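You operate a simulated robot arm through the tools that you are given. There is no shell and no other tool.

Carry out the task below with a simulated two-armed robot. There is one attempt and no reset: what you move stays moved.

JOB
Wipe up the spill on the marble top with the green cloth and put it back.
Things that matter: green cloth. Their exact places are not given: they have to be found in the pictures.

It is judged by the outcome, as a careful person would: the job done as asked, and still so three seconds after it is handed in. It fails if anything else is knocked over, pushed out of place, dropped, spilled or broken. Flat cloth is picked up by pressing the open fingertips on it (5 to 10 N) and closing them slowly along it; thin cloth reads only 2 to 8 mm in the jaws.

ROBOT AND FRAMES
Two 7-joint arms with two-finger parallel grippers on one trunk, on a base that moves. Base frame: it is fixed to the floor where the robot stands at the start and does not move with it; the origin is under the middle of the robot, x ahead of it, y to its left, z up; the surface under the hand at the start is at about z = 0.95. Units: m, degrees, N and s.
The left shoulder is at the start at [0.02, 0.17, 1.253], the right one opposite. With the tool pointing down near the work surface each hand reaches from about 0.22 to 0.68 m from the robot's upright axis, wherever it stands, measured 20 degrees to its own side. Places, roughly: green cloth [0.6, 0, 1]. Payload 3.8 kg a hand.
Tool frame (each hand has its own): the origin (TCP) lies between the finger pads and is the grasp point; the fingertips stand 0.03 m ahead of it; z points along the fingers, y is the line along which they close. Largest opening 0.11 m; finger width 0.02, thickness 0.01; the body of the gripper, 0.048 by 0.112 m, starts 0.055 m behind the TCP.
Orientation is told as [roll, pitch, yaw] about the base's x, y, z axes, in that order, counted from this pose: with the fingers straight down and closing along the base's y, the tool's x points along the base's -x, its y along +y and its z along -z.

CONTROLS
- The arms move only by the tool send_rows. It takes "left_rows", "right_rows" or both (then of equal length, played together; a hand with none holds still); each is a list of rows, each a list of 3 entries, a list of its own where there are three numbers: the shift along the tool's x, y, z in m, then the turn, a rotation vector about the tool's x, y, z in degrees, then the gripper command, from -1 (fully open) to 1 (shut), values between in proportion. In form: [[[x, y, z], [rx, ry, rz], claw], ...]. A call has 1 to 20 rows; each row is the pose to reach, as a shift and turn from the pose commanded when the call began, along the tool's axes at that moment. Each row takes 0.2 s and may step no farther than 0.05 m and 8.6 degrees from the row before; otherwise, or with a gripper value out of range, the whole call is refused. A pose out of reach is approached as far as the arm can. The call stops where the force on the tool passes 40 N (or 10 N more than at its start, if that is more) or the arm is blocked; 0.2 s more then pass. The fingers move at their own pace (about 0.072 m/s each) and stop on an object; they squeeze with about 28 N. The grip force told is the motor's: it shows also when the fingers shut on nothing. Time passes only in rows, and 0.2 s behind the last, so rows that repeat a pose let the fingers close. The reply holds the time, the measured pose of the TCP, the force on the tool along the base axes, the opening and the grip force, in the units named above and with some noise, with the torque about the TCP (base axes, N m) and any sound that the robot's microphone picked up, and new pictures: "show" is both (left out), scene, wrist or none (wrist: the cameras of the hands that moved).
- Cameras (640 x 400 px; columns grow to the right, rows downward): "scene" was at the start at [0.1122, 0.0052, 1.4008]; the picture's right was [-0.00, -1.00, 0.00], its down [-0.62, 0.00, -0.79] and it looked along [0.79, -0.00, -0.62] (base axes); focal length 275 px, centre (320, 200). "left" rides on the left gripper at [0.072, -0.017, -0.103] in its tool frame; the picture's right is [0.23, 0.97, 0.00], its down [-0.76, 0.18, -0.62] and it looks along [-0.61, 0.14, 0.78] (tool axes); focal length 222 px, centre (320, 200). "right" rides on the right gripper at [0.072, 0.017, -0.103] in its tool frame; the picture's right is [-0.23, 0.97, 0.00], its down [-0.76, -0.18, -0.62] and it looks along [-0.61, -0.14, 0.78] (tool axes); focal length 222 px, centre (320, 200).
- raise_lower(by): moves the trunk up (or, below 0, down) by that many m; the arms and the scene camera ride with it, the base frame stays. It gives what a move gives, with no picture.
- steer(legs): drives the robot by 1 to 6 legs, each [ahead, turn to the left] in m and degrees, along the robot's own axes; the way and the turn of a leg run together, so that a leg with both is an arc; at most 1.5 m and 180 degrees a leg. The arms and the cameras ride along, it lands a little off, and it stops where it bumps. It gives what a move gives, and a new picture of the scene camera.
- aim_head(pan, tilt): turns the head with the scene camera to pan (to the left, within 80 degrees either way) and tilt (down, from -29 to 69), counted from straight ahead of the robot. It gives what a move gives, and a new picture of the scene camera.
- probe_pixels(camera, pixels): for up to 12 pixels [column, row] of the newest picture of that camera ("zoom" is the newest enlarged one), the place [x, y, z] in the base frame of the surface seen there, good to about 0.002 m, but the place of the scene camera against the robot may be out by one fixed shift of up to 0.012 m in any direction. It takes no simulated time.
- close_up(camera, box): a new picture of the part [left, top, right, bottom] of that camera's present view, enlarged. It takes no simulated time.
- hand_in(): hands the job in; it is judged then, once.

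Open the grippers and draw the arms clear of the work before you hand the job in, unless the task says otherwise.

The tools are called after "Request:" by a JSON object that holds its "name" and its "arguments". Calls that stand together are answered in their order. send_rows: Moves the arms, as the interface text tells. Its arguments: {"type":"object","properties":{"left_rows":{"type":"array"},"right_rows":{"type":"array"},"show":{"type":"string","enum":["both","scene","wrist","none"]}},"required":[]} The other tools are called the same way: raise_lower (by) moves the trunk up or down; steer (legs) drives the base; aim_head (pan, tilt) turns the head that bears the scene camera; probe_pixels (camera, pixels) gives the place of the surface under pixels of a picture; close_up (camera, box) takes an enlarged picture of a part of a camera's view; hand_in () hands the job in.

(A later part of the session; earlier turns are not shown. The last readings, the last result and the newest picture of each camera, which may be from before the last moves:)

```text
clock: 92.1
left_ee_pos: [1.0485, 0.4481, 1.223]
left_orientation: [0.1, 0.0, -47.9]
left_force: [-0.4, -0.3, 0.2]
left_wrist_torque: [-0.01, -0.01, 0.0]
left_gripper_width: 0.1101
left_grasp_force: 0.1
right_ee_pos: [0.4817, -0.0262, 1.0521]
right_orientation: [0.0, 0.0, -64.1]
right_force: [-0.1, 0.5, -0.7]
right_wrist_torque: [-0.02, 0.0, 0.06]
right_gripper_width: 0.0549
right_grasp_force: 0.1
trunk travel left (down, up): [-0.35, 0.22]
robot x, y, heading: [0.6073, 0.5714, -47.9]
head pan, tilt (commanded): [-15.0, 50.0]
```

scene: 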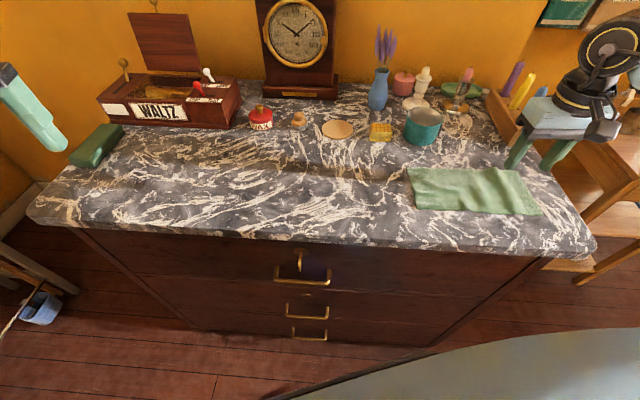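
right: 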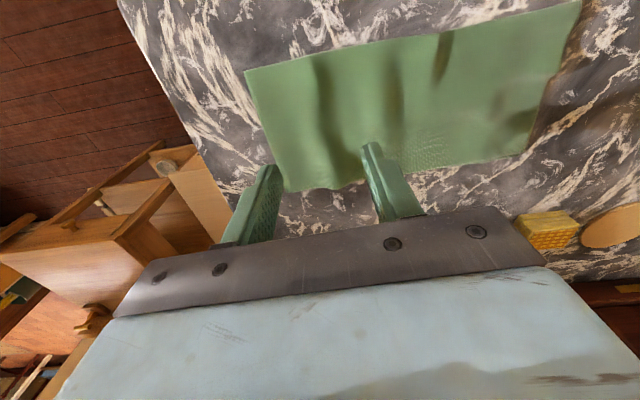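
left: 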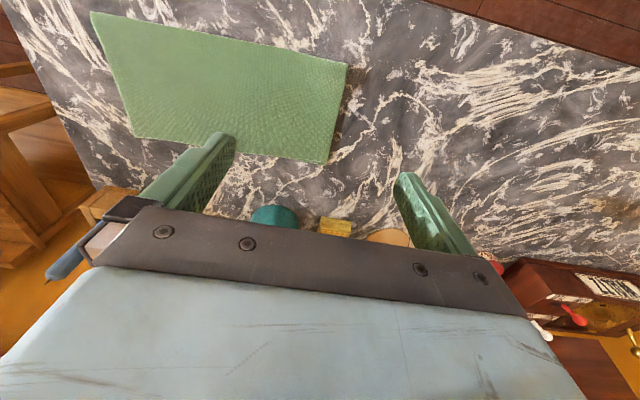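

One step was too long; I repeat the withdrawal with shorter steps.

Request:
{"name": "send_rows", "arguments": {"right_rows": [[[0.01, -0.01, -0.03], [0, 0, 0], -0.2], [[0.03, -0.02, -0.06], [0, 0, 0], -0.2], [[0.06, -0.03, -0.085], [0, 0, 0], -0.2], [[0.09, -0.04, -0.11], [0, 0, 0], -0.2], [[0.12, -0.05, -0.135], [0, 0, 0], -0.2], [[0.15, -0.06, -0.16], [0, 0, 0], -0.2], [[0.17, -0.07, -0.18], [0, 0, 0], -0.2]], "show": "scene"}}

Request:
{"name": "close_up", "arguments": {"camera": "scene", "box": [270, 145, 370, 207]}}

```text
clock: 93.7
left_ee_pos: [1.0493, 0.4469, 1.2224]
left_orientation: [0.0, -0.1, -47.9]
left_force: [0.0, 0.7, 1.0]
left_wrist_torque: [0.03, -0.01, 0.05]
left_gripper_width: 0.1101
left_grasp_force: 0.0
right_ee_pos: [0.3442, 0.0999, 1.2329]
right_orientation: [0.2, 0.0, -64.0]
right_force: [0.3, 0.1, 1.2]
right_wrist_torque: [-0.02, -0.01, 0.05]
right_gripper_width: 0.0659
right_grasp_force: 0.1
trunk travel left (down, up): [-0.35, 0.22]
robot x, y, heading: [0.602, 0.5685, -47.9]
head pan, tilt (commanded): [-15.0, 50.0]
```

scene: 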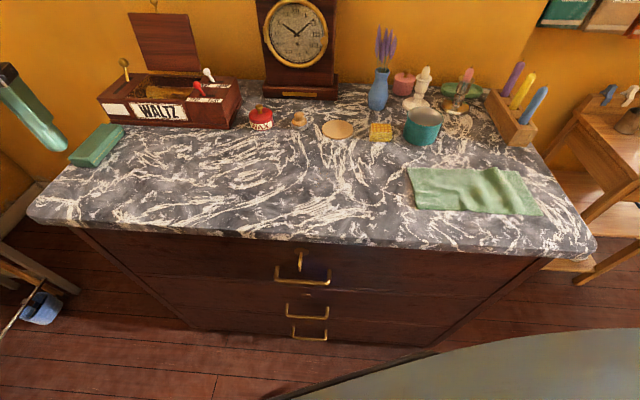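

```text
6.40 times, centred on (320, 176) of scene
```

zoom: 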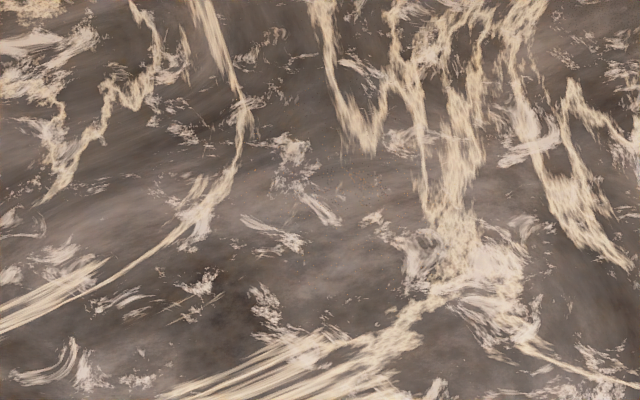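

The light is clear now; I enlarge the wiped spot (≈(318,172)) at the highest zoom and compare with a control patch.

Request:
{"name": "close_up", "arguments": {"camera": "scene", "box": [296, 158, 340, 185]}}

Request:
{"name": "probe_pixels", "arguments": {"camera": "zoom", "pixels": [[160, 150], [220, 150], [280, 150], [340, 150], [400, 150], [220, 220], [280, 220], [340, 220], [400, 220], [280, 290], [340, 290], [250, 90]]}}

Request:
{"name": "close_up", "arguments": {"camera": "scene", "box": [240, 158, 284, 185]}}

Request:
{"name": "close_up", "arguments": {"camera": "scene", "box": [350, 165, 394, 192]}}

```text
14.55 times, centred on (318, 172) of scene
```

zoom: 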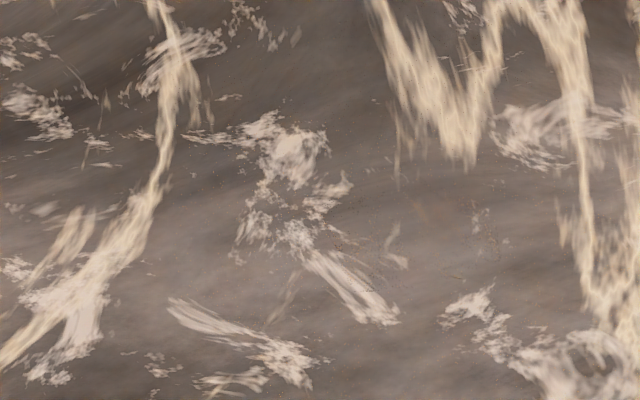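

```text
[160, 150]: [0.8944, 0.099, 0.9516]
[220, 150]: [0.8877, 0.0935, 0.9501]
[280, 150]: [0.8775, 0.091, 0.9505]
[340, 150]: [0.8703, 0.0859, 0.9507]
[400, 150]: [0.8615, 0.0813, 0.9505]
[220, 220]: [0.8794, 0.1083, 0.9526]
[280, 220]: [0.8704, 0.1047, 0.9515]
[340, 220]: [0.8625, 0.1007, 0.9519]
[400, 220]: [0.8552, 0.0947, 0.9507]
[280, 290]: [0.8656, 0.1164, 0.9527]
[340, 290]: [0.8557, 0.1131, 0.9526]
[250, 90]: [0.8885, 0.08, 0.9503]
```

```text
14.55 times, centred on (262, 172) of scene
```

zoom: 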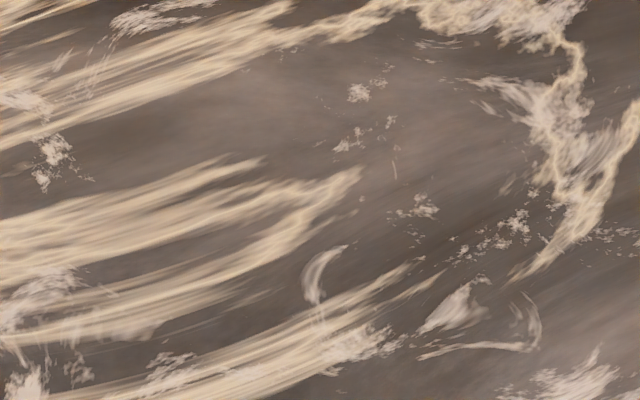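

```text
14.55 times, centred on (372, 178) of scene
```

zoom: 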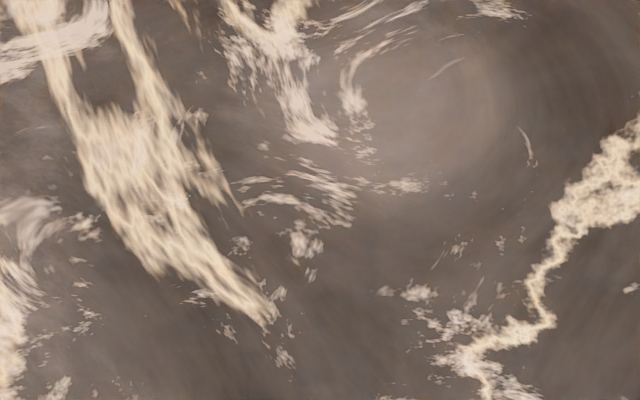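

The light specks are mostly gone, but a few tiny dark dots seem left near zoom (335,240) and (480,235). I look closer at these.

Request:
{"name": "close_up", "arguments": {"camera": "scene", "box": [306, 164, 346, 189]}}

Request:
{"name": "close_up", "arguments": {"camera": "left", "box": [0, 0, 320, 200]}}

```text
16.00 times, centred on (326, 176) of scene
```

zoom: 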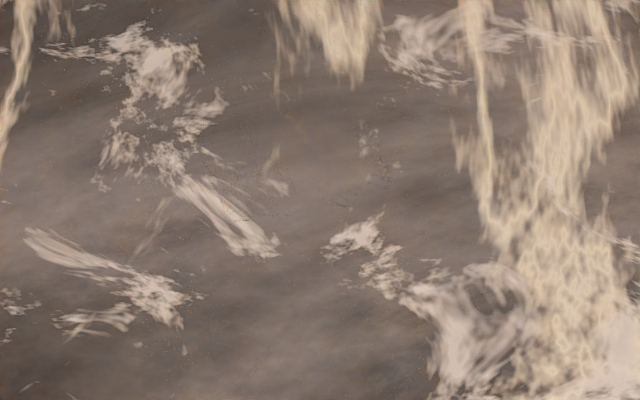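

```text
2.00 times, centred on (160, 100) of left
```

zoom: 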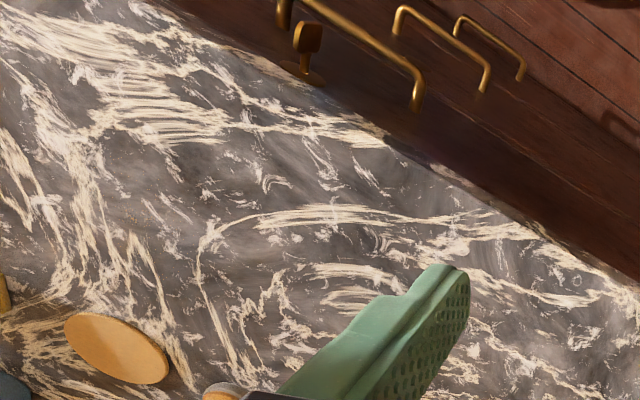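

I bring the right hand over the wiped spot at z≈1.07 to inspect it from close by with its wrist camera (path passes only over open marble and the cloth, well above).

Request:
{"name": "send_rows", "arguments": {"right_rows": [[[-0.019, 0.038, 0.005], [0, 0, 0], -0.2], [[-0.038, 0.076, 0.01], [0, 0, 0], -0.2], [[-0.057, 0.114, 0.02], [0, 0, 0], -0.2], [[-0.077, 0.152, 0.03], [0, 0, 0], -0.2], [[-0.096, 0.19, 0.045], [0, 0, 0], -0.2], [[-0.116, 0.228, 0.06], [0, 0, 0], -0.2], [[-0.135, 0.266, 0.075], [0, 0, 0], -0.2], [[-0.155, 0.304, 0.09], [0, 0, 0], -0.2], [[-0.175, 0.342, 0.105], [0, 0, 0], -0.2], [[-0.195, 0.38, 0.12], [0, 0, 0], -0.2], [[-0.215, 0.42, 0.14], [0, 0, 0], -0.2], [[-0.235, 0.459, 0.16], [0, 0, 0], -0.2]], "show": "wrist"}}

Request:
{"name": "close_up", "arguments": {"camera": "right", "box": [220, 40, 420, 165]}}

```text
clock: 96.3
left_ee_pos: [1.0501, 0.4476, 1.2229]
left_orientation: [-0.1, -0.1, -47.9]
left_force: [1.2, -0.3, -0.5]
left_wrist_torque: [-0.01, 0.0, 0.03]
left_gripper_width: 0.1102
left_grasp_force: 0.1
right_ee_pos: [0.8631, 0.0854, 1.0742]
right_orientation: [-0.1, 0.0, -64.1]
right_force: [0.1, 0.0, -0.4]
right_wrist_torque: [0.01, 0.02, -0.03]
right_gripper_width: 0.0661
right_grasp_force: 0.0
trunk travel left (down, up): [-0.35, 0.22]
robot x, y, heading: [0.6058, 0.5764, -47.9]
head pan, tilt (commanded): [-15.0, 50.0]
```

right: 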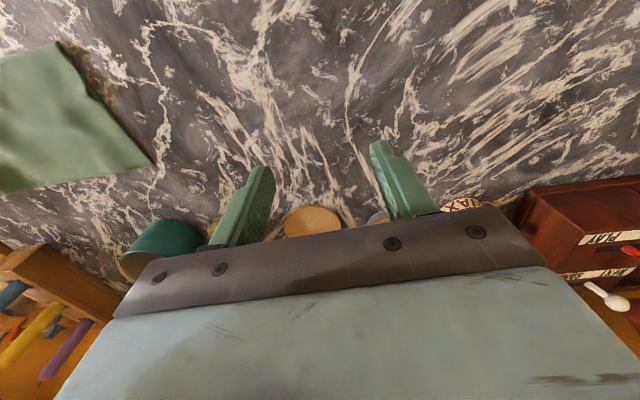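

```text
3.20 times, centred on (320, 102) of right
```

zoom: 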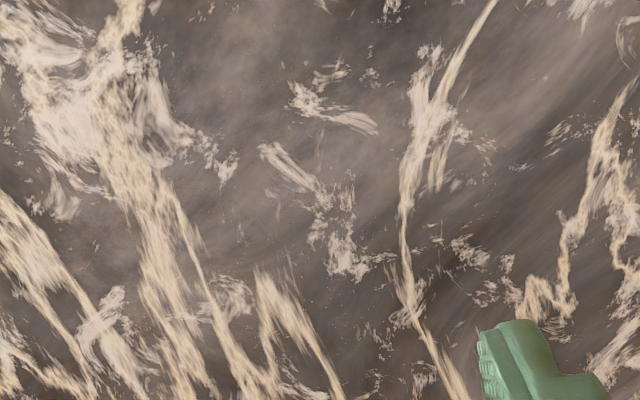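

The spot is centred near (315,110) in this picture; I enlarge it fully and probe its height with this camera.

Request:
{"name": "close_up", "arguments": {"camera": "right", "box": [275, 80, 355, 130]}}

Request:
{"name": "close_up", "arguments": {"camera": "right", "box": [275, 115, 355, 165]}}

Request:
{"name": "close_up", "arguments": {"camera": "right", "box": [370, 40, 450, 90]}}

Request:
{"name": "probe_pixels", "arguments": {"camera": "right", "pixels": [[320, 110], [305, 100], [320, 95], [335, 100], [300, 115], [340, 115], [310, 125], [330, 125], [290, 105], [350, 105], [400, 60], [240, 60]]}}

```text
8.00 times, centred on (315, 105) of right
```

zoom: 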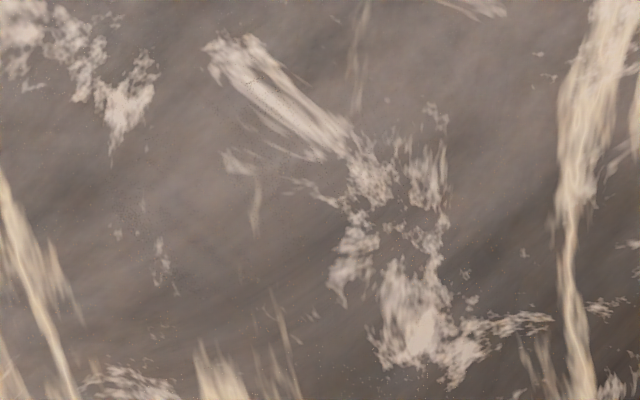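

```text
8.00 times, centred on (315, 140) of right
```

zoom: 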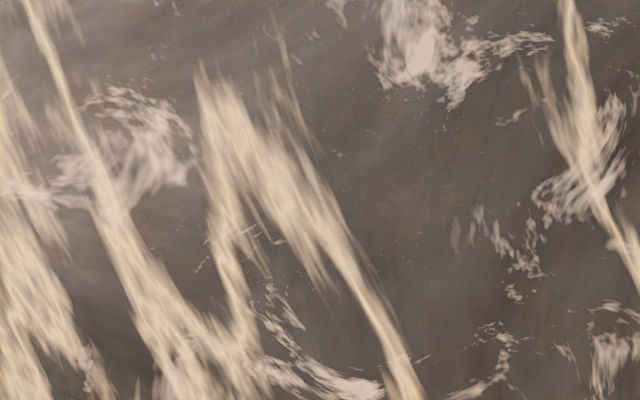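

```text
8.00 times, centred on (410, 65) of right
```

zoom: 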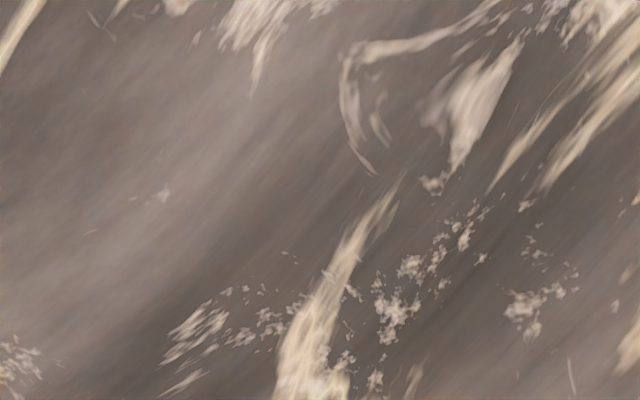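

```text
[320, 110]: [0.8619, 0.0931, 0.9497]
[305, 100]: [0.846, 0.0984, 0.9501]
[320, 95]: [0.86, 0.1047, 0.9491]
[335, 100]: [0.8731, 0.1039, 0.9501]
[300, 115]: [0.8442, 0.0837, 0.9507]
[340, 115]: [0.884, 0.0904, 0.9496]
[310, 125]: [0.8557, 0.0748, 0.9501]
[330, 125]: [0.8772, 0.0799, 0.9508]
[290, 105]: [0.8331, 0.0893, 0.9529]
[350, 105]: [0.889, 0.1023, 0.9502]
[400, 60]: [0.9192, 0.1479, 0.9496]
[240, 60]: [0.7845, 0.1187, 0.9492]
```

The centre is nearly clean, but the second zoom shows light specks remaining at the far side (right-camera pixels ≈ x 300–340, y 115–150). I enlarge and probe that residue.

Request:
{"name": "close_up", "arguments": {"camera": "right", "box": [300, 112, 348, 142]}}

Request:
{"name": "close_up", "arguments": {"camera": "right", "box": [300, 135, 348, 165]}}

Request:
{"name": "close_up", "arguments": {"camera": "right", "box": [270, 112, 318, 142]}}

Request:
{"name": "probe_pixels", "arguments": {"camera": "right", "pixels": [[300, 120], [320, 120], [340, 120], [300, 135], [320, 135], [340, 135], [300, 150], [320, 150], [340, 150], [355, 135], [320, 160], [285, 135]]}}

```text
13.33 times, centred on (324, 127) of right
```

zoom: 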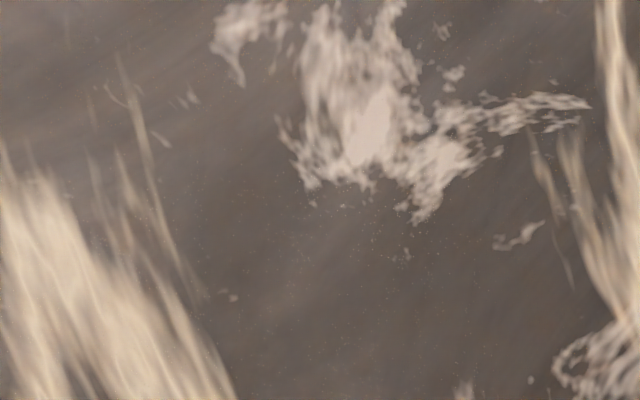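

```text
13.33 times, centred on (324, 150) of right
```

zoom: 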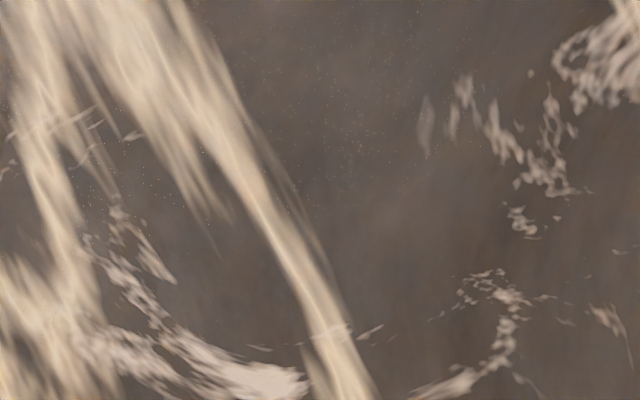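

```text
13.33 times, centred on (294, 127) of right
```

zoom: 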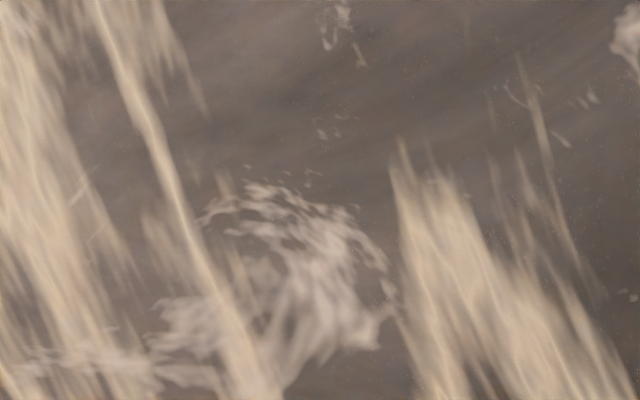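

```text
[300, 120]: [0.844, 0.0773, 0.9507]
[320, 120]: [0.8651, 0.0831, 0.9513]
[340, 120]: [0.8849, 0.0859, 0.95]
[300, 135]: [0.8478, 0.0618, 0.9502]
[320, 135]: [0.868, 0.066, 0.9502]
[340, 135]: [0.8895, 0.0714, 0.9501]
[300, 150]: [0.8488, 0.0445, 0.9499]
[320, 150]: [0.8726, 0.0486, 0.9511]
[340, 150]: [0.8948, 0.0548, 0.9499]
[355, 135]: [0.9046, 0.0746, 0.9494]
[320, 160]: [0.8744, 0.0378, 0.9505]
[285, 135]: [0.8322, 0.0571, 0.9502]
```

Residual film remains around (0.85–0.89, 0.05–0.09), the far side of the puddle. I'll do another round: go back to the cloth's left end, gripping about 1 cm farther from me than its centre line so the pressed strip reaches the far side without nearing the block or disc.

Request:
{"name": "send_rows", "arguments": {"right_rows": [[[0.01, -0.046, 0], [0, 0, 0], 0.09], [[0.02, -0.092, 0], [0, 0, 0], 0.09], [[0.031, -0.138, 0], [0, 0, 0], 0.09], [[0.041, -0.185, 0], [0, 0, 0], 0.09], [[0.0514, -0.2331, 0], [0, 0, 0], 0.09], [[0.0514, -0.2331, 0.045], [0, 0, 0], 0.09], [[0.0514, -0.2331, 0.085], [0, 0, 0], 0.09]], "show": "both"}}

Request:
{"name": "close_up", "arguments": {"camera": "scene", "box": [385, 130, 565, 240]}}

```text
clock: 97.9
left_ee_pos: [1.0496, 0.448, 1.222]
left_orientation: [0.1, 0.1, -48.0]
left_force: [0.8, 0.1, 0.3]
left_wrist_torque: [0.0, -0.02, -0.02]
left_gripper_width: 0.11
left_grasp_force: 0.0
right_ee_pos: [0.6312, 0.0261, 0.9887]
right_orientation: [0.0, 0.0, -64.0]
right_force: [0.4, -0.1, -0.3]
right_wrist_torque: [0.0, -0.04, 0.01]
right_gripper_width: 0.0501
right_grasp_force: 0.1
trunk travel left (down, up): [-0.35, 0.22]
robot x, y, heading: [0.6096, 0.5729, -48.0]
head pan, tilt (commanded): [-15.0, 50.0]
```

scene: 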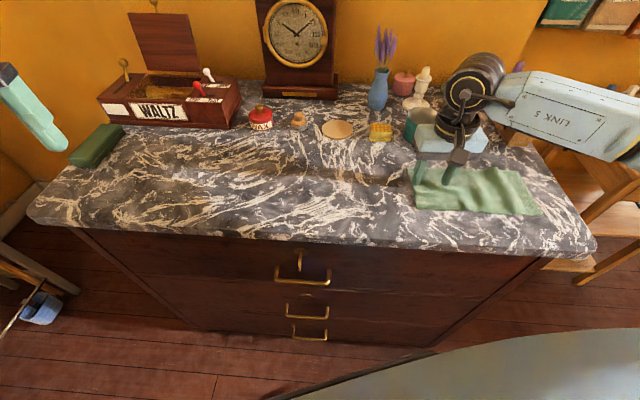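
right: 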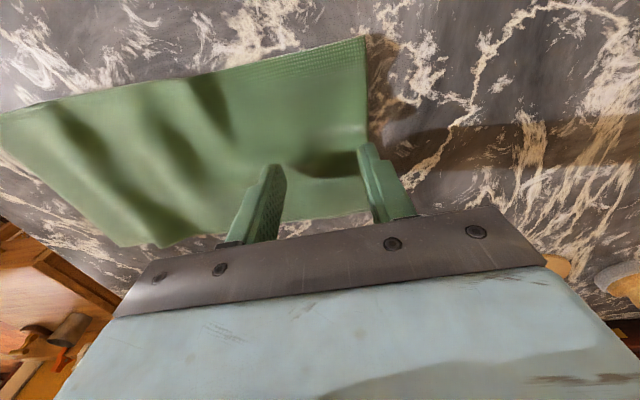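

```text
3.56 times, centred on (475, 185) of scene
```

zoom: 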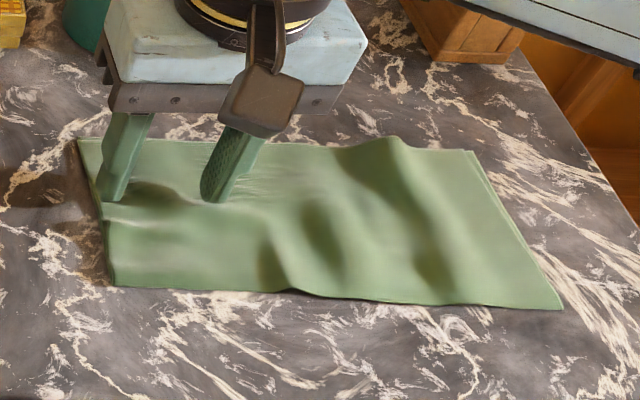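

The outer finger is only ≈0.5 cm inside the end, so I shift 6 mm inward, then press down gently.

Request:
{"name": "send_rows", "arguments": {"right_rows": [[[0, -0.006, 0], [0, 0, 0], 0.09], [[0, -0.006, 0.004], [0, 0, 0], 0.09], [[0, -0.006, 0.007], [0, 0, 0], 0.09], [[0, -0.006, 0.008], [0, 0, 0], 0.09]], "show": "none"}}

```text
clock: 98.9
left_ee_pos: [1.0492, 0.4486, 1.2244]
left_orientation: [0.0, -0.2, -47.9]
left_force: [0.6, 0.4, -0.2]
left_wrist_torque: [0.01, 0.01, 0.01]
left_gripper_width: 0.1101
left_grasp_force: 0.0
right_ee_pos: [0.6263, 0.0267, 0.9811]
right_orientation: [0.1, -0.5, -64.1]
right_force: [-3.3, -4.9, 22.9]
right_wrist_torque: [0.19, -0.4, -0.06]
right_gripper_width: 0.049
right_grasp_force: 0.1
trunk travel left (down, up): [-0.35, 0.22]
robot x, y, heading: [0.6062, 0.5696, -47.6]
head pan, tilt (commanded): [-15.0, 50.0]
```

Force is 22.9 N, more than wanted; I ease up 1.3 mm and check.

Request:
{"name": "send_rows", "arguments": {"right_rows": [[[0, 0, -0.0013], [0, 0, 0], 0.09]], "show": "none"}}

```text
clock: 99.3
left_ee_pos: [1.0489, 0.4502, 1.2233]
left_orientation: [-0.1, -0.1, -47.9]
left_force: [0.1, 0.7, 0.3]
left_wrist_torque: [-0.02, 0.0, 0.01]
left_gripper_width: 0.1097
left_grasp_force: 0.0
right_ee_pos: [0.6253, 0.026, 0.983]
right_orientation: [0.0, -0.4, -64.1]
right_force: [-0.2, -10.1, 25.7]
right_wrist_torque: [0.04, -0.61, -0.2]
right_gripper_width: 0.0492
right_grasp_force: 0.0
trunk travel left (down, up): [-0.35, 0.22]
robot x, y, heading: [0.6083, 0.5698, -48.1]
head pan, tilt (commanded): [-15.0, 50.0]
```

Unexpectedly the force did not fall (25.7 N, with -10 N sideways). I lift 4 mm to see whether it vanishes, and look at the surroundings.

Request:
{"name": "send_rows", "arguments": {"right_rows": [[[0, 0, -0.004], [0, 0, 0], 0.09], [[0, 0, -0.006], [0, 0, 0], 0.09]], "show": "both"}}

Request:
{"name": "aim_head", "arguments": {"pan": -35, "tilt": 48}}

```text
clock: 99.9
left_ee_pos: [1.0497, 0.4476, 1.2231]
left_orientation: [0.0, 0.0, -47.9]
left_force: [0.4, -0.1, -0.4]
left_wrist_torque: [0.0, 0.0, 0.04]
left_gripper_width: 0.11
left_grasp_force: 0.0
right_ee_pos: [0.6234, 0.0296, 0.9836]
right_orientation: [-0.1, 0.4, -63.9]
right_force: [-0.6, -0.6, 0.3]
right_wrist_torque: [0.0, 0.01, 0.01]
right_gripper_width: 0.0503
right_grasp_force: 0.0
trunk travel left (down, up): [-0.35, 0.22]
robot x, y, heading: [0.6057, 0.5711, -47.8]
head pan, tilt (commanded): [-15.0, 50.0]
```

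scene: 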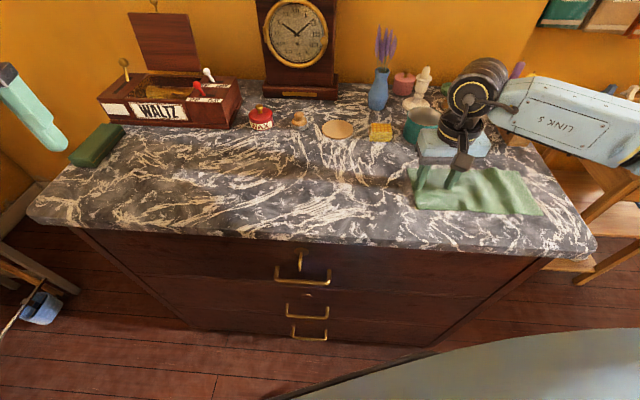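
right: 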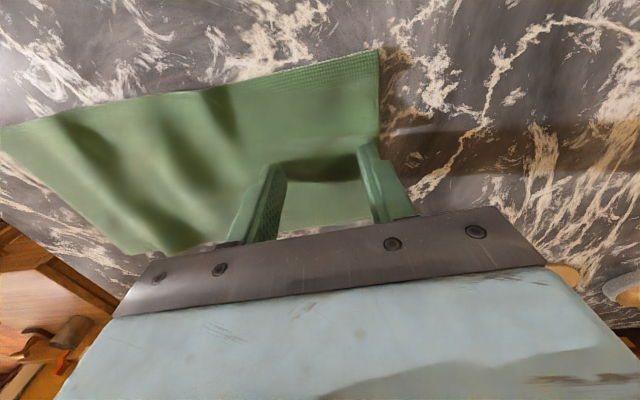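

```text
clock: 100.7
left_ee_pos: [1.0506, 0.4483, 1.2238]
left_orientation: [0.0, 0.0, -47.9]
left_force: [-1.0, -0.3, -0.3]
left_wrist_torque: [-0.01, -0.02, 0.02]
left_gripper_width: 0.1103
left_grasp_force: 0.1
right_ee_pos: [0.6245, 0.0286, 0.9856]
right_orientation: [0.0, 0.0, -64.1]
right_force: [0.0, -1.1, 0.4]
right_wrist_torque: [-0.03, 0.01, 0.0]
right_gripper_width: 0.0503
right_grasp_force: 0.0
trunk travel left (down, up): [-0.35, 0.22]
robot x, y, heading: [0.6086, 0.5735, -48.0]
head pan, tilt (commanded): [-35.0, 48.0]
```

scene: 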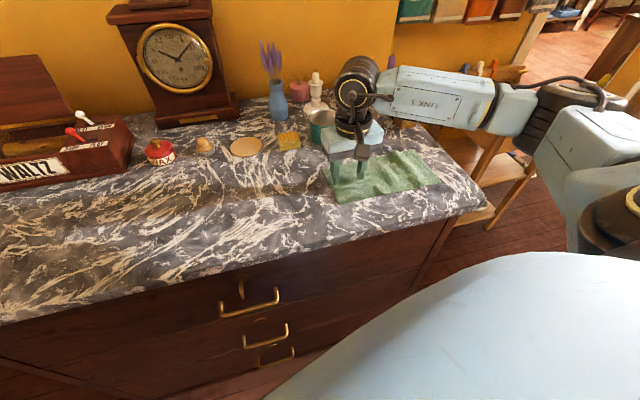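

The force vanished on lifting, so it was simply contact with the cloth plus controller lag; nothing else touches. I press again in smaller steps.

Request:
{"name": "send_rows", "arguments": {"right_rows": [[[0, 0, 0.001], [0, 0, 0], 0.09], [[0, 0, 0.002], [0, 0, 0], 0.09], [[0, 0, 0.003], [0, 0, 0], 0.09], [[0, 0, 0.003], [0, 0, 0], 0.09]], "show": "none"}}

```text
clock: 101.7
left_ee_pos: [1.0484, 0.4487, 1.2225]
left_orientation: [0.0, -0.1, -47.9]
left_force: [0.0, 0.1, -0.9]
left_wrist_torque: [0.02, 0.01, 0.01]
left_gripper_width: 0.1097
left_grasp_force: 0.0
right_ee_pos: [0.6243, 0.028, 0.9836]
right_orientation: [0.0, -0.2, -63.9]
right_force: [-1.5, 0.4, 3.9]
right_wrist_torque: [0.07, -0.1, 0.02]
right_gripper_width: 0.0496
right_grasp_force: 0.0
trunk travel left (down, up): [-0.35, 0.22]
robot x, y, heading: [0.6049, 0.5708, -48.0]
head pan, tilt (commanded): [-35.0, 48.0]
```

About 4 N now. I add 0.5 mm and close the fingers slowly, easing up as the ridge forms.

Request:
{"name": "send_rows", "arguments": {"right_rows": [[[0, 0, 0.0005], [0, 0, 0], 0.12], [[0, 0, 0.0005], [0, 0, 0], 0.18], [[0, 0, 0.0005], [0, 0, 0], 0.24], [[0, 0, 0.0004], [0, 0, 0], 0.3], [[0, 0, 0.0003], [0, 0, 0], 0.36], [[0, 0, 0.0002], [0, 0, 0], 0.42], [[0, 0, 0.0], [0, 0, 0], 0.48], [[0, 0, -0.0002], [0, 0, 0], 0.54], [[0, 0, -0.0002], [0, 0, 0], 0.6], [[0, 0, -0.0002], [0, 0, 0], 0.66], [[0, 0, -0.0002], [0, 0, 0], 0.72], [[0, 0, -0.0002], [0, 0, 0], 0.78], [[0, 0, -0.0002], [0, 0, 0], 0.84], [[0, 0, -0.0002], [0, 0, 0], 0.9], [[0, 0, -0.0002], [0, 0, 0], 0.96], [[0, 0, -0.0002], [0, 0, 0], 1], [[0, 0, -0.0002], [0, 0, 0], 1], [[0, 0, -0.0002], [0, 0, 0], 1]], "show": "both"}}

Request:
{"name": "close_up", "arguments": {"camera": "scene", "box": [305, 120, 465, 220]}}

```text
clock: 105.5
left_ee_pos: [1.0508, 0.4477, 1.2237]
left_orientation: [0.0, -0.1, -47.8]
left_force: [-0.1, 0.3, 0.0]
left_wrist_torque: [-0.01, 0.04, 0.04]
left_gripper_width: 0.1099
left_grasp_force: 0.0
right_ee_pos: [0.6241, 0.0293, 0.9827]
right_orientation: [-0.1, 0.0, -64.0]
right_force: [0.6, 0.0, 5.2]
right_wrist_torque: [-0.04, -0.01, -0.01]
right_gripper_width: 0.0066
right_grasp_force: 28.0
trunk travel left (down, up): [-0.35, 0.22]
robot x, y, heading: [0.6054, 0.572, -47.8]
head pan, tilt (commanded): [-35.0, 48.0]
```

scene: 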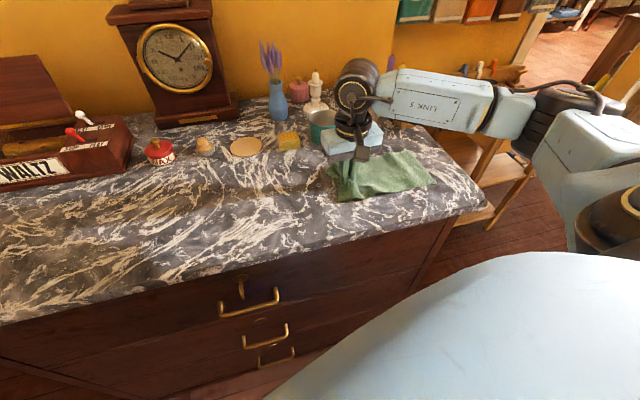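
right: 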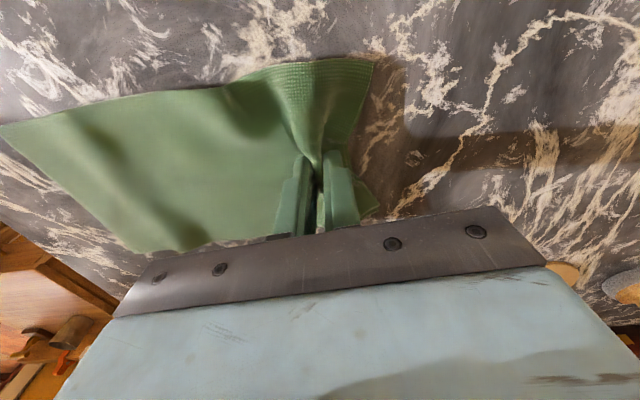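

```text
4.00 times, centred on (385, 170) of scene
```

zoom: 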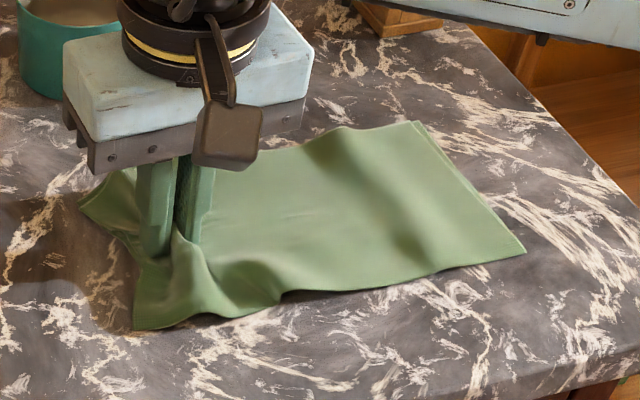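

Firm grip now (6.6 mm, both layers). I drag the cloth to the near edge of the puddle spot along the clear lane.

Request:
{"name": "send_rows", "arguments": {"right_rows": [[[-0.004, 0.016, 0], [0, 0, 0], 1], [[-0.009, 0.034, 0], [0, 0, 0], 1], [[-0.014, 0.052, 0], [0, 0, 0], 1], [[-0.019, 0.07, 0], [0, 0, 0], 1], [[-0.024, 0.088, 0], [0, 0, 0], 1], [[-0.03, 0.107, 0], [0, 0, 0], 1], [[-0.036, 0.126, 0], [0, 0, 0], 1], [[-0.042, 0.145, 0], [0, 0, 0], 1], [[-0.047, 0.164, 0], [0, 0, 0], 1], [[-0.0521, 0.1827, 0], [0, 0, 0], 1]], "show": "scene"}}

```text
clock: 107.7
left_ee_pos: [1.0494, 0.448, 1.223]
left_orientation: [0.1, 0.0, -47.9]
left_force: [0.2, -0.3, 0.1]
left_wrist_torque: [-0.01, 0.0, 0.0]
left_gripper_width: 0.1094
left_grasp_force: 0.1
right_ee_pos: [0.8114, 0.0624, 0.9849]
right_orientation: [0.0, 0.0, -64.0]
right_force: [-0.8, 0.8, 0.3]
right_wrist_torque: [0.02, 0.05, 0.02]
right_gripper_width: 0.0066
right_grasp_force: 27.3
trunk travel left (down, up): [-0.35, 0.22]
robot x, y, heading: [0.6057, 0.5737, -48.2]
head pan, tilt (commanded): [-35.0, 48.0]
```

scene: 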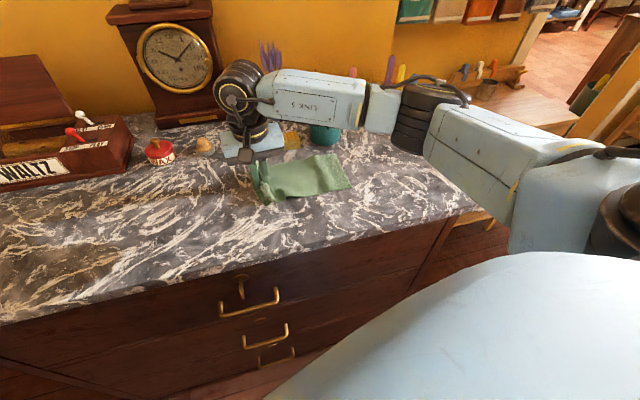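

Force is only 0.3 N here, so I lower 2 mm to build up wiping pressure and check it.

Request:
{"name": "send_rows", "arguments": {"right_rows": [[[0, 0.002, 0.001], [0, 0, 0], 1], [[0, 0.004, 0.002], [0, 0, 0], 1], [[0, 0.006, 0.0025], [0, 0, 0], 1]], "show": "none"}}

```text
clock: 108.5
left_ee_pos: [1.0489, 0.4492, 1.2237]
left_orientation: [0.1, -0.1, -47.9]
left_force: [-0.3, -0.6, -0.4]
left_wrist_torque: [-0.01, 0.03, 0.03]
left_gripper_width: 0.1101
left_grasp_force: 0.1
right_ee_pos: [0.8152, 0.0646, 0.9827]
right_orientation: [0.2, -0.1, -64.0]
right_force: [-3.4, -3.2, 13.9]
right_wrist_torque: [-0.05, 0.09, -0.01]
right_gripper_width: 0.0064
right_grasp_force: 28.1
trunk travel left (down, up): [-0.35, 0.22]
robot x, y, heading: [0.6056, 0.5697, -47.9]
head pan, tilt (commanded): [-35.0, 48.0]
```

13.9 N of pressure now. I zigzag densely over the spot (±4 cm across, 6 mm pitch), biased toward the far side where the residue is.

Request:
{"name": "send_rows", "arguments": {"right_rows": [[[-0.0232, -0.0012, 0], [0, 0, 0], 1], [[-0.0452, -0.0017, 0], [0, 0, 0], 1], [[-0.0194, 0.002, 0], [0, 0, 0], 1], [[0.0074, 0.0058, 0], [0, 0, 0], 1], [[0.0342, 0.0096, 0], [0, 0, 0], 1], [[0.0071, 0.0108, 0], [0, 0, 0], 1], [[-0.0201, 0.012, 0], [0, 0, 0], 1], [[-0.0462, 0.0133, 0], [0, 0, 0], 1], [[-0.0205, 0.018, 0], [0, 0, 0], 1], [[0.0063, 0.0228, 0], [0, 0, 0], 1], [[0.033, 0.0275, 0.0002], [0, 0, 0], 1], [[0.0059, 0.0287, 0.0002], [0, 0, 0], 1], [[-0.0213, 0.0299, 0.0002], [0, 0, 0], 1], [[-0.0474, 0.0312, 0.0002], [0, 0, 0], 1], [[-0.0217, 0.0359, 0.0002], [0, 0, 0], 1], [[0.0051, 0.0407, 0.0003], [0, 0, 0], 1], [[0.0318, 0.0455, 0.0003], [0, 0, 0], 1], [[0.0047, 0.0467, 0.0003], [0, 0, 0], 1], [[-0.0225, 0.0479, 0.0003], [0, 0, 0], 1], [[-0.0486, 0.0492, 0.0003], [0, 0, 0], 1]], "show": "both"}}

```text
clock: 112.7
left_ee_pos: [1.049, 0.4493, 1.2245]
left_orientation: [0.0, 0.0, -47.8]
left_force: [0.0, -0.1, -0.3]
left_wrist_torque: [0.03, 0.02, -0.01]
left_gripper_width: 0.1101
left_grasp_force: 0.2
right_ee_pos: [0.8798, 0.0426, 0.9821]
right_orientation: [0.0, -0.1, -63.9]
right_force: [-3.1, 5.5, 17.1]
right_wrist_torque: [0.26, 0.05, 0.05]
right_gripper_width: 0.0067
right_grasp_force: 28.3
trunk travel left (down, up): [-0.35, 0.22]
robot x, y, heading: [0.6057, 0.5749, -48.0]
head pan, tilt (commanded): [-35.0, 48.0]
```

scene: 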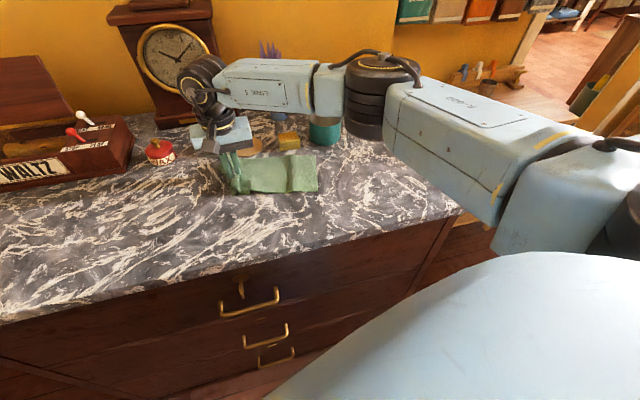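
right: 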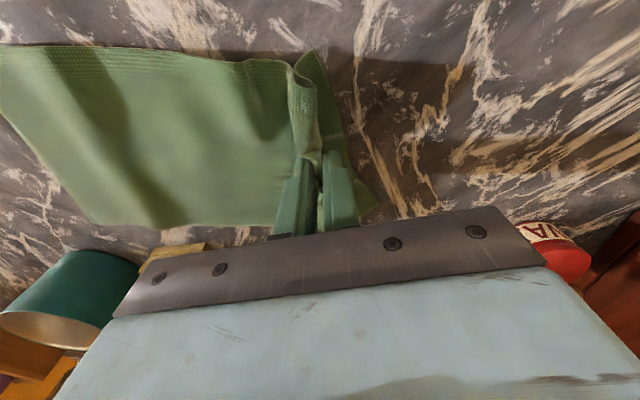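

Pressure stayed good (17 N). I check the cloth's far edge against the yellow block and disc.

Request:
{"name": "close_up", "arguments": {"camera": "scene", "box": [200, 110, 350, 210]}}

Request:
{"name": "close_up", "arguments": {"camera": "right", "box": [0, 180, 300, 340]}}

```text
4.00 times, centred on (275, 160) of scene
```

zoom: 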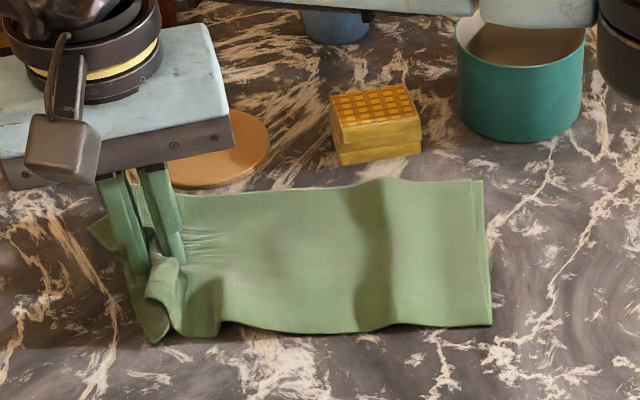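

```text
2.13 times, centred on (150, 260) of right
```

zoom: 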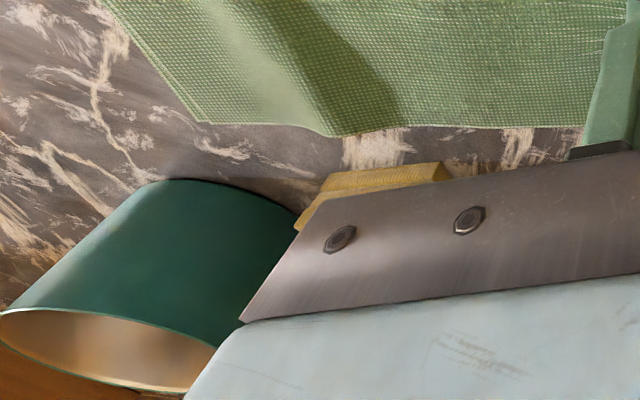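

The cloth keeps ≈1.5 cm clear of the block. I continue the zigzag over the remaining (left) half of the spot.

Request:
{"name": "send_rows", "arguments": {"right_rows": [[[0.0251, 0.0055, 0], [0, 0, 0], 1], [[0.0519, 0.0103, 0], [0, 0, 0], 1], [[0.0786, 0.0151, 0], [0, 0, 0], 1], [[0.0515, 0.0163, 0], [0, 0, 0], 1], [[0.0243, 0.0175, 0], [0, 0, 0], 1], [[0.0002, 0.0189, 0], [0, 0, 0], 1], [[0.024, 0.0235, 0], [0, 0, 0], 1], [[0.0508, 0.0283, 0], [0, 0, 0], 1], [[0.0775, 0.033, 0], [0, 0, 0], 1], [[0.0504, 0.0342, 0], [0, 0, 0], 1], [[0.0232, 0.0354, 0], [0, 0, 0], 1], [[0.0011, 0.0369, 0], [0, 0, 0], 1], [[0.0248, 0.0415, 0], [0, 0, 0], 1], [[0.0506, 0.0463, 0], [0, 0, 0], 1], [[0.0763, 0.051, 0], [0, 0, 0], 1], [[0.05, 0.0543, 0], [0, 0, 0], 1], [[0.0257, 0.0577, 0], [0, 0, 0], 1], [[0.0104, 0.0627, 0], [0, 0, 0], 1], [[0.0348, 0.0713, 0], [0, 0, 0], 1], [[0.0438, 0.0869, 0], [0, 0, 0], 1]], "show": "both"}}

Request:
{"name": "close_up", "arguments": {"camera": "scene", "box": [170, 110, 330, 215]}}

```text
clock: 116.9
left_ee_pos: [1.0471, 0.4482, 1.2255]
left_orientation: [-0.1, -0.1, -47.9]
left_force: [0.6, 1.0, -0.1]
left_wrist_torque: [-0.02, -0.01, -0.01]
left_gripper_width: 0.1102
left_grasp_force: 0.0
right_ee_pos: [0.9391, 0.1193, 0.9819]
right_orientation: [0.0, -0.4, -64.2]
right_force: [-5.3, -7.7, 28.8]
right_wrist_torque: [-0.1, 0.07, 0.0]
right_gripper_width: 0.0064
right_grasp_force: 27.9
trunk travel left (down, up): [-0.35, 0.22]
robot x, y, heading: [0.6085, 0.5715, -48.0]
head pan, tilt (commanded): [-35.0, 48.0]
```

scene: 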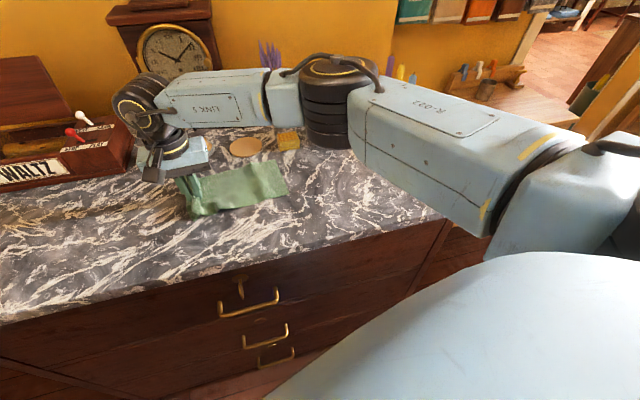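
right: 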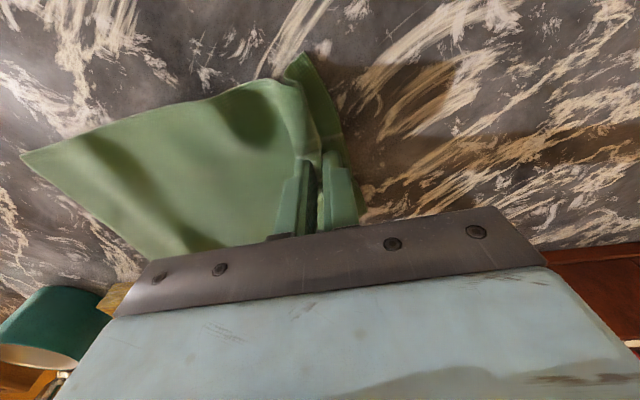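

```text
3.81 times, centred on (250, 162) of scene
```

zoom: 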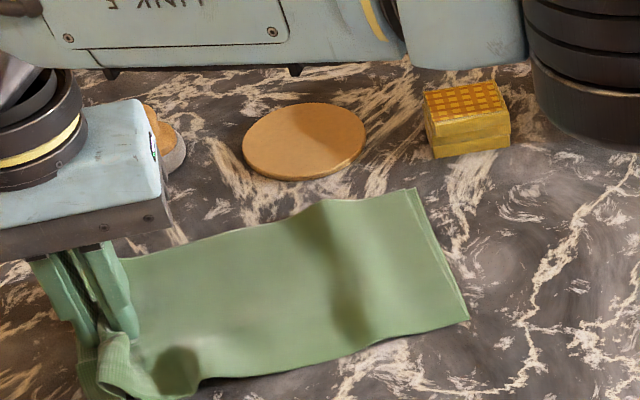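

The spot is still under the cloth. I ease the hand up 2.5 mm and turn the base 20° left to draw the cloth off, then inspect the marble.

Request:
{"name": "send_rows", "arguments": {"right_rows": [[[0, 0.003, -0.0025], [0, 0, 0], 1]], "show": "none"}}

Request:
{"name": "steer", "arguments": {"legs": [[0, 20]]}}

Request:
{"name": "aim_head", "arguments": {"pan": -25, "tilt": 48}}

```text
clock: 117.3
left_ee_pos: [1.0481, 0.4491, 1.224]
left_orientation: [0.0, -0.1, -47.9]
left_force: [0.2, -0.1, -0.4]
left_wrist_torque: [0.0, 0.01, 0.0]
left_gripper_width: 0.1097
left_grasp_force: 0.1
right_ee_pos: [0.9429, 0.1221, 0.9823]
right_orientation: [0.0, 0.0, -64.0]
right_force: [-4.5, -5.2, 19.1]
right_wrist_torque: [-0.09, 0.07, 0.01]
right_gripper_width: 0.0065
right_grasp_force: 27.8
trunk travel left (down, up): [-0.35, 0.22]
robot x, y, heading: [0.607, 0.5707, -47.9]
head pan, tilt (commanded): [-35.0, 48.0]
```

```text
clock: 118.8
left_ee_pos: [1.0632, 0.6101, 1.223]
left_orientation: [0.0, -0.2, -27.6]
left_force: [0.2, -0.3, 0.1]
left_wrist_torque: [-0.01, 0.03, -0.04]
left_gripper_width: 0.11
left_grasp_force: 0.1
right_ee_pos: [1.0772, 0.2672, 0.9825]
right_orientation: [0.1, 0.0, -43.8]
right_force: [-2.2, -1.8, 15.9]
right_wrist_torque: [0.03, 0.01, 0.03]
right_gripper_width: 0.0063
right_grasp_force: 27.9
trunk travel left (down, up): [-0.35, 0.22]
robot x, y, heading: [0.6032, 0.5703, -27.7]
head pan, tilt (commanded): [-35.0, 48.0]
```

scene: 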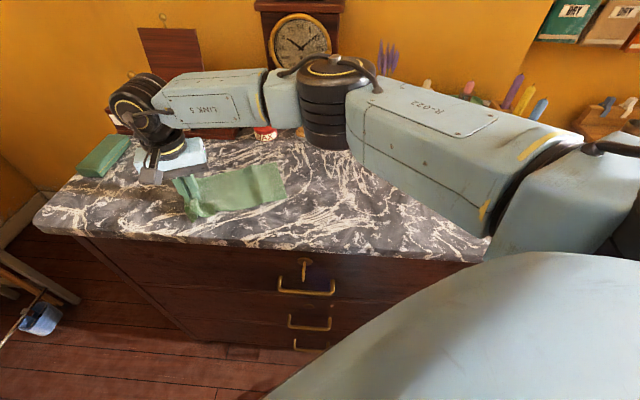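

```text
clock: 119.5
left_ee_pos: [1.0634, 0.6088, 1.2244]
left_orientation: [-0.1, -0.1, -27.6]
left_force: [0.1, 0.5, 0.7]
left_wrist_torque: [-0.01, -0.04, 0.03]
left_gripper_width: 0.1101
left_grasp_force: 0.1
right_ee_pos: [1.0784, 0.267, 0.9832]
right_orientation: [0.1, -0.2, -43.8]
right_force: [-1.2, 0.2, 8.9]
right_wrist_torque: [0.06, 0.01, 0.05]
right_gripper_width: 0.0062
right_grasp_force: 28.0
trunk travel left (down, up): [-0.35, 0.22]
robot x, y, heading: [0.6074, 0.5688, -28.0]
head pan, tilt (commanded): [-25.0, 48.0]
```

scene: 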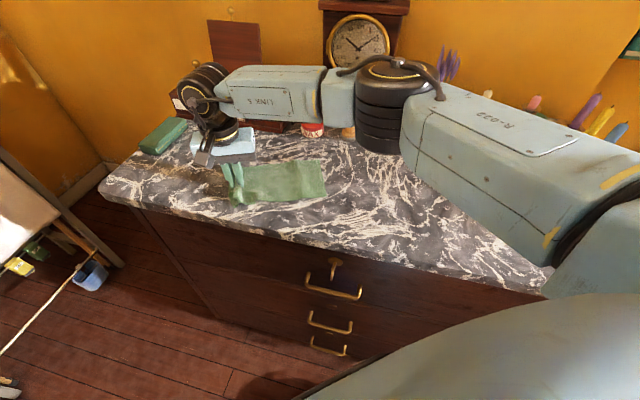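

The cloth is drawn off. I find the spot in this view by probing, and zoom in on it.

Request:
{"name": "probe_pixels", "arguments": {"camera": "scene", "pixels": [[340, 180], [350, 185], [355, 175], [365, 180], [360, 190], [345, 195], [375, 185], [326, 165], [328, 195]]}}

Request:
{"name": "close_up", "arguments": {"camera": "scene", "box": [325, 160, 389, 200]}}

```text
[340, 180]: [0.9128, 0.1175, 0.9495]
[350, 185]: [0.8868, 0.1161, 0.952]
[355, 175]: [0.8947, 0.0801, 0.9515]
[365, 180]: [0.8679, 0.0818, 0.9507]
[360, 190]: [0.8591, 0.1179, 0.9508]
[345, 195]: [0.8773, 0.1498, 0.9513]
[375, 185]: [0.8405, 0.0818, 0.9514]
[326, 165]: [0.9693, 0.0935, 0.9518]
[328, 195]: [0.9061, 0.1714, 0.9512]
```

```text
10.00 times, centred on (357, 180) of scene
```

zoom: 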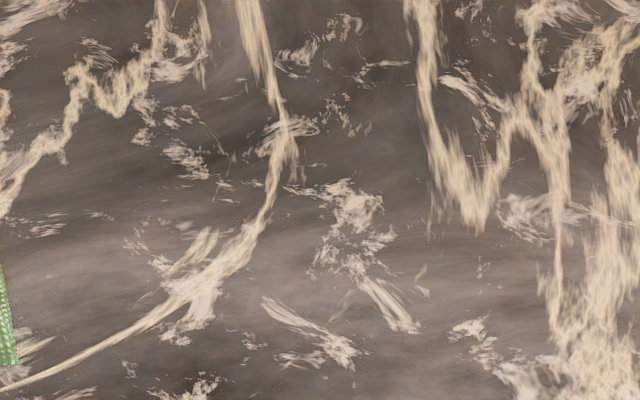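

At 10× it looks clean. I check at the maximum zoom around the former residue.

Request:
{"name": "close_up", "arguments": {"camera": "scene", "box": [342, 165, 382, 190]}}

Request:
{"name": "close_up", "arguments": {"camera": "scene", "box": [350, 176, 390, 201]}}

Request:
{"name": "close_up", "arguments": {"camera": "scene", "box": [352, 158, 392, 183]}}

```text
16.00 times, centred on (362, 178) of scene
```

zoom: 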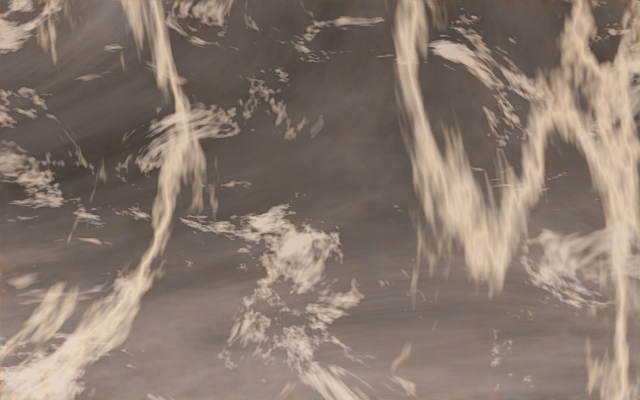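

```text
16.00 times, centred on (370, 188) of scene
```

zoom: 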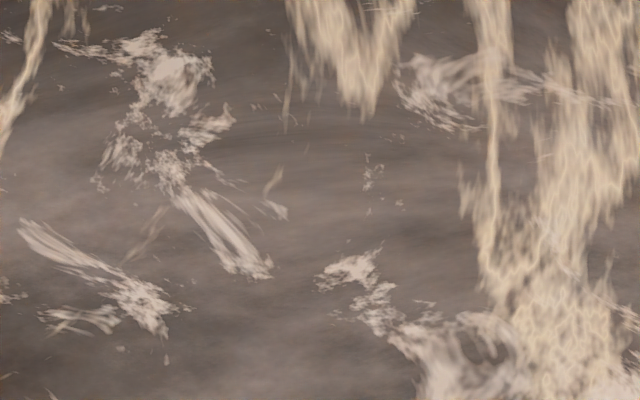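

```text
16.00 times, centred on (372, 170) of scene
```

zoom: 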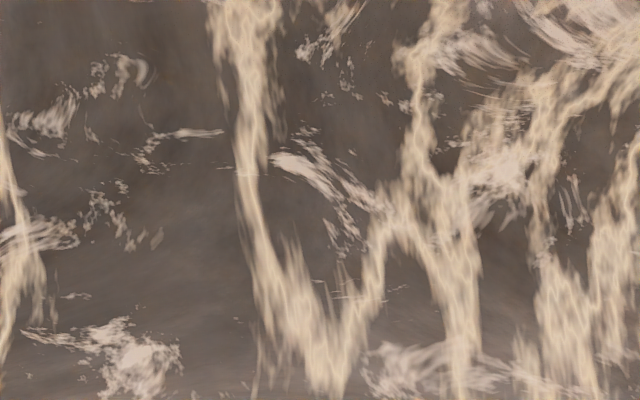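

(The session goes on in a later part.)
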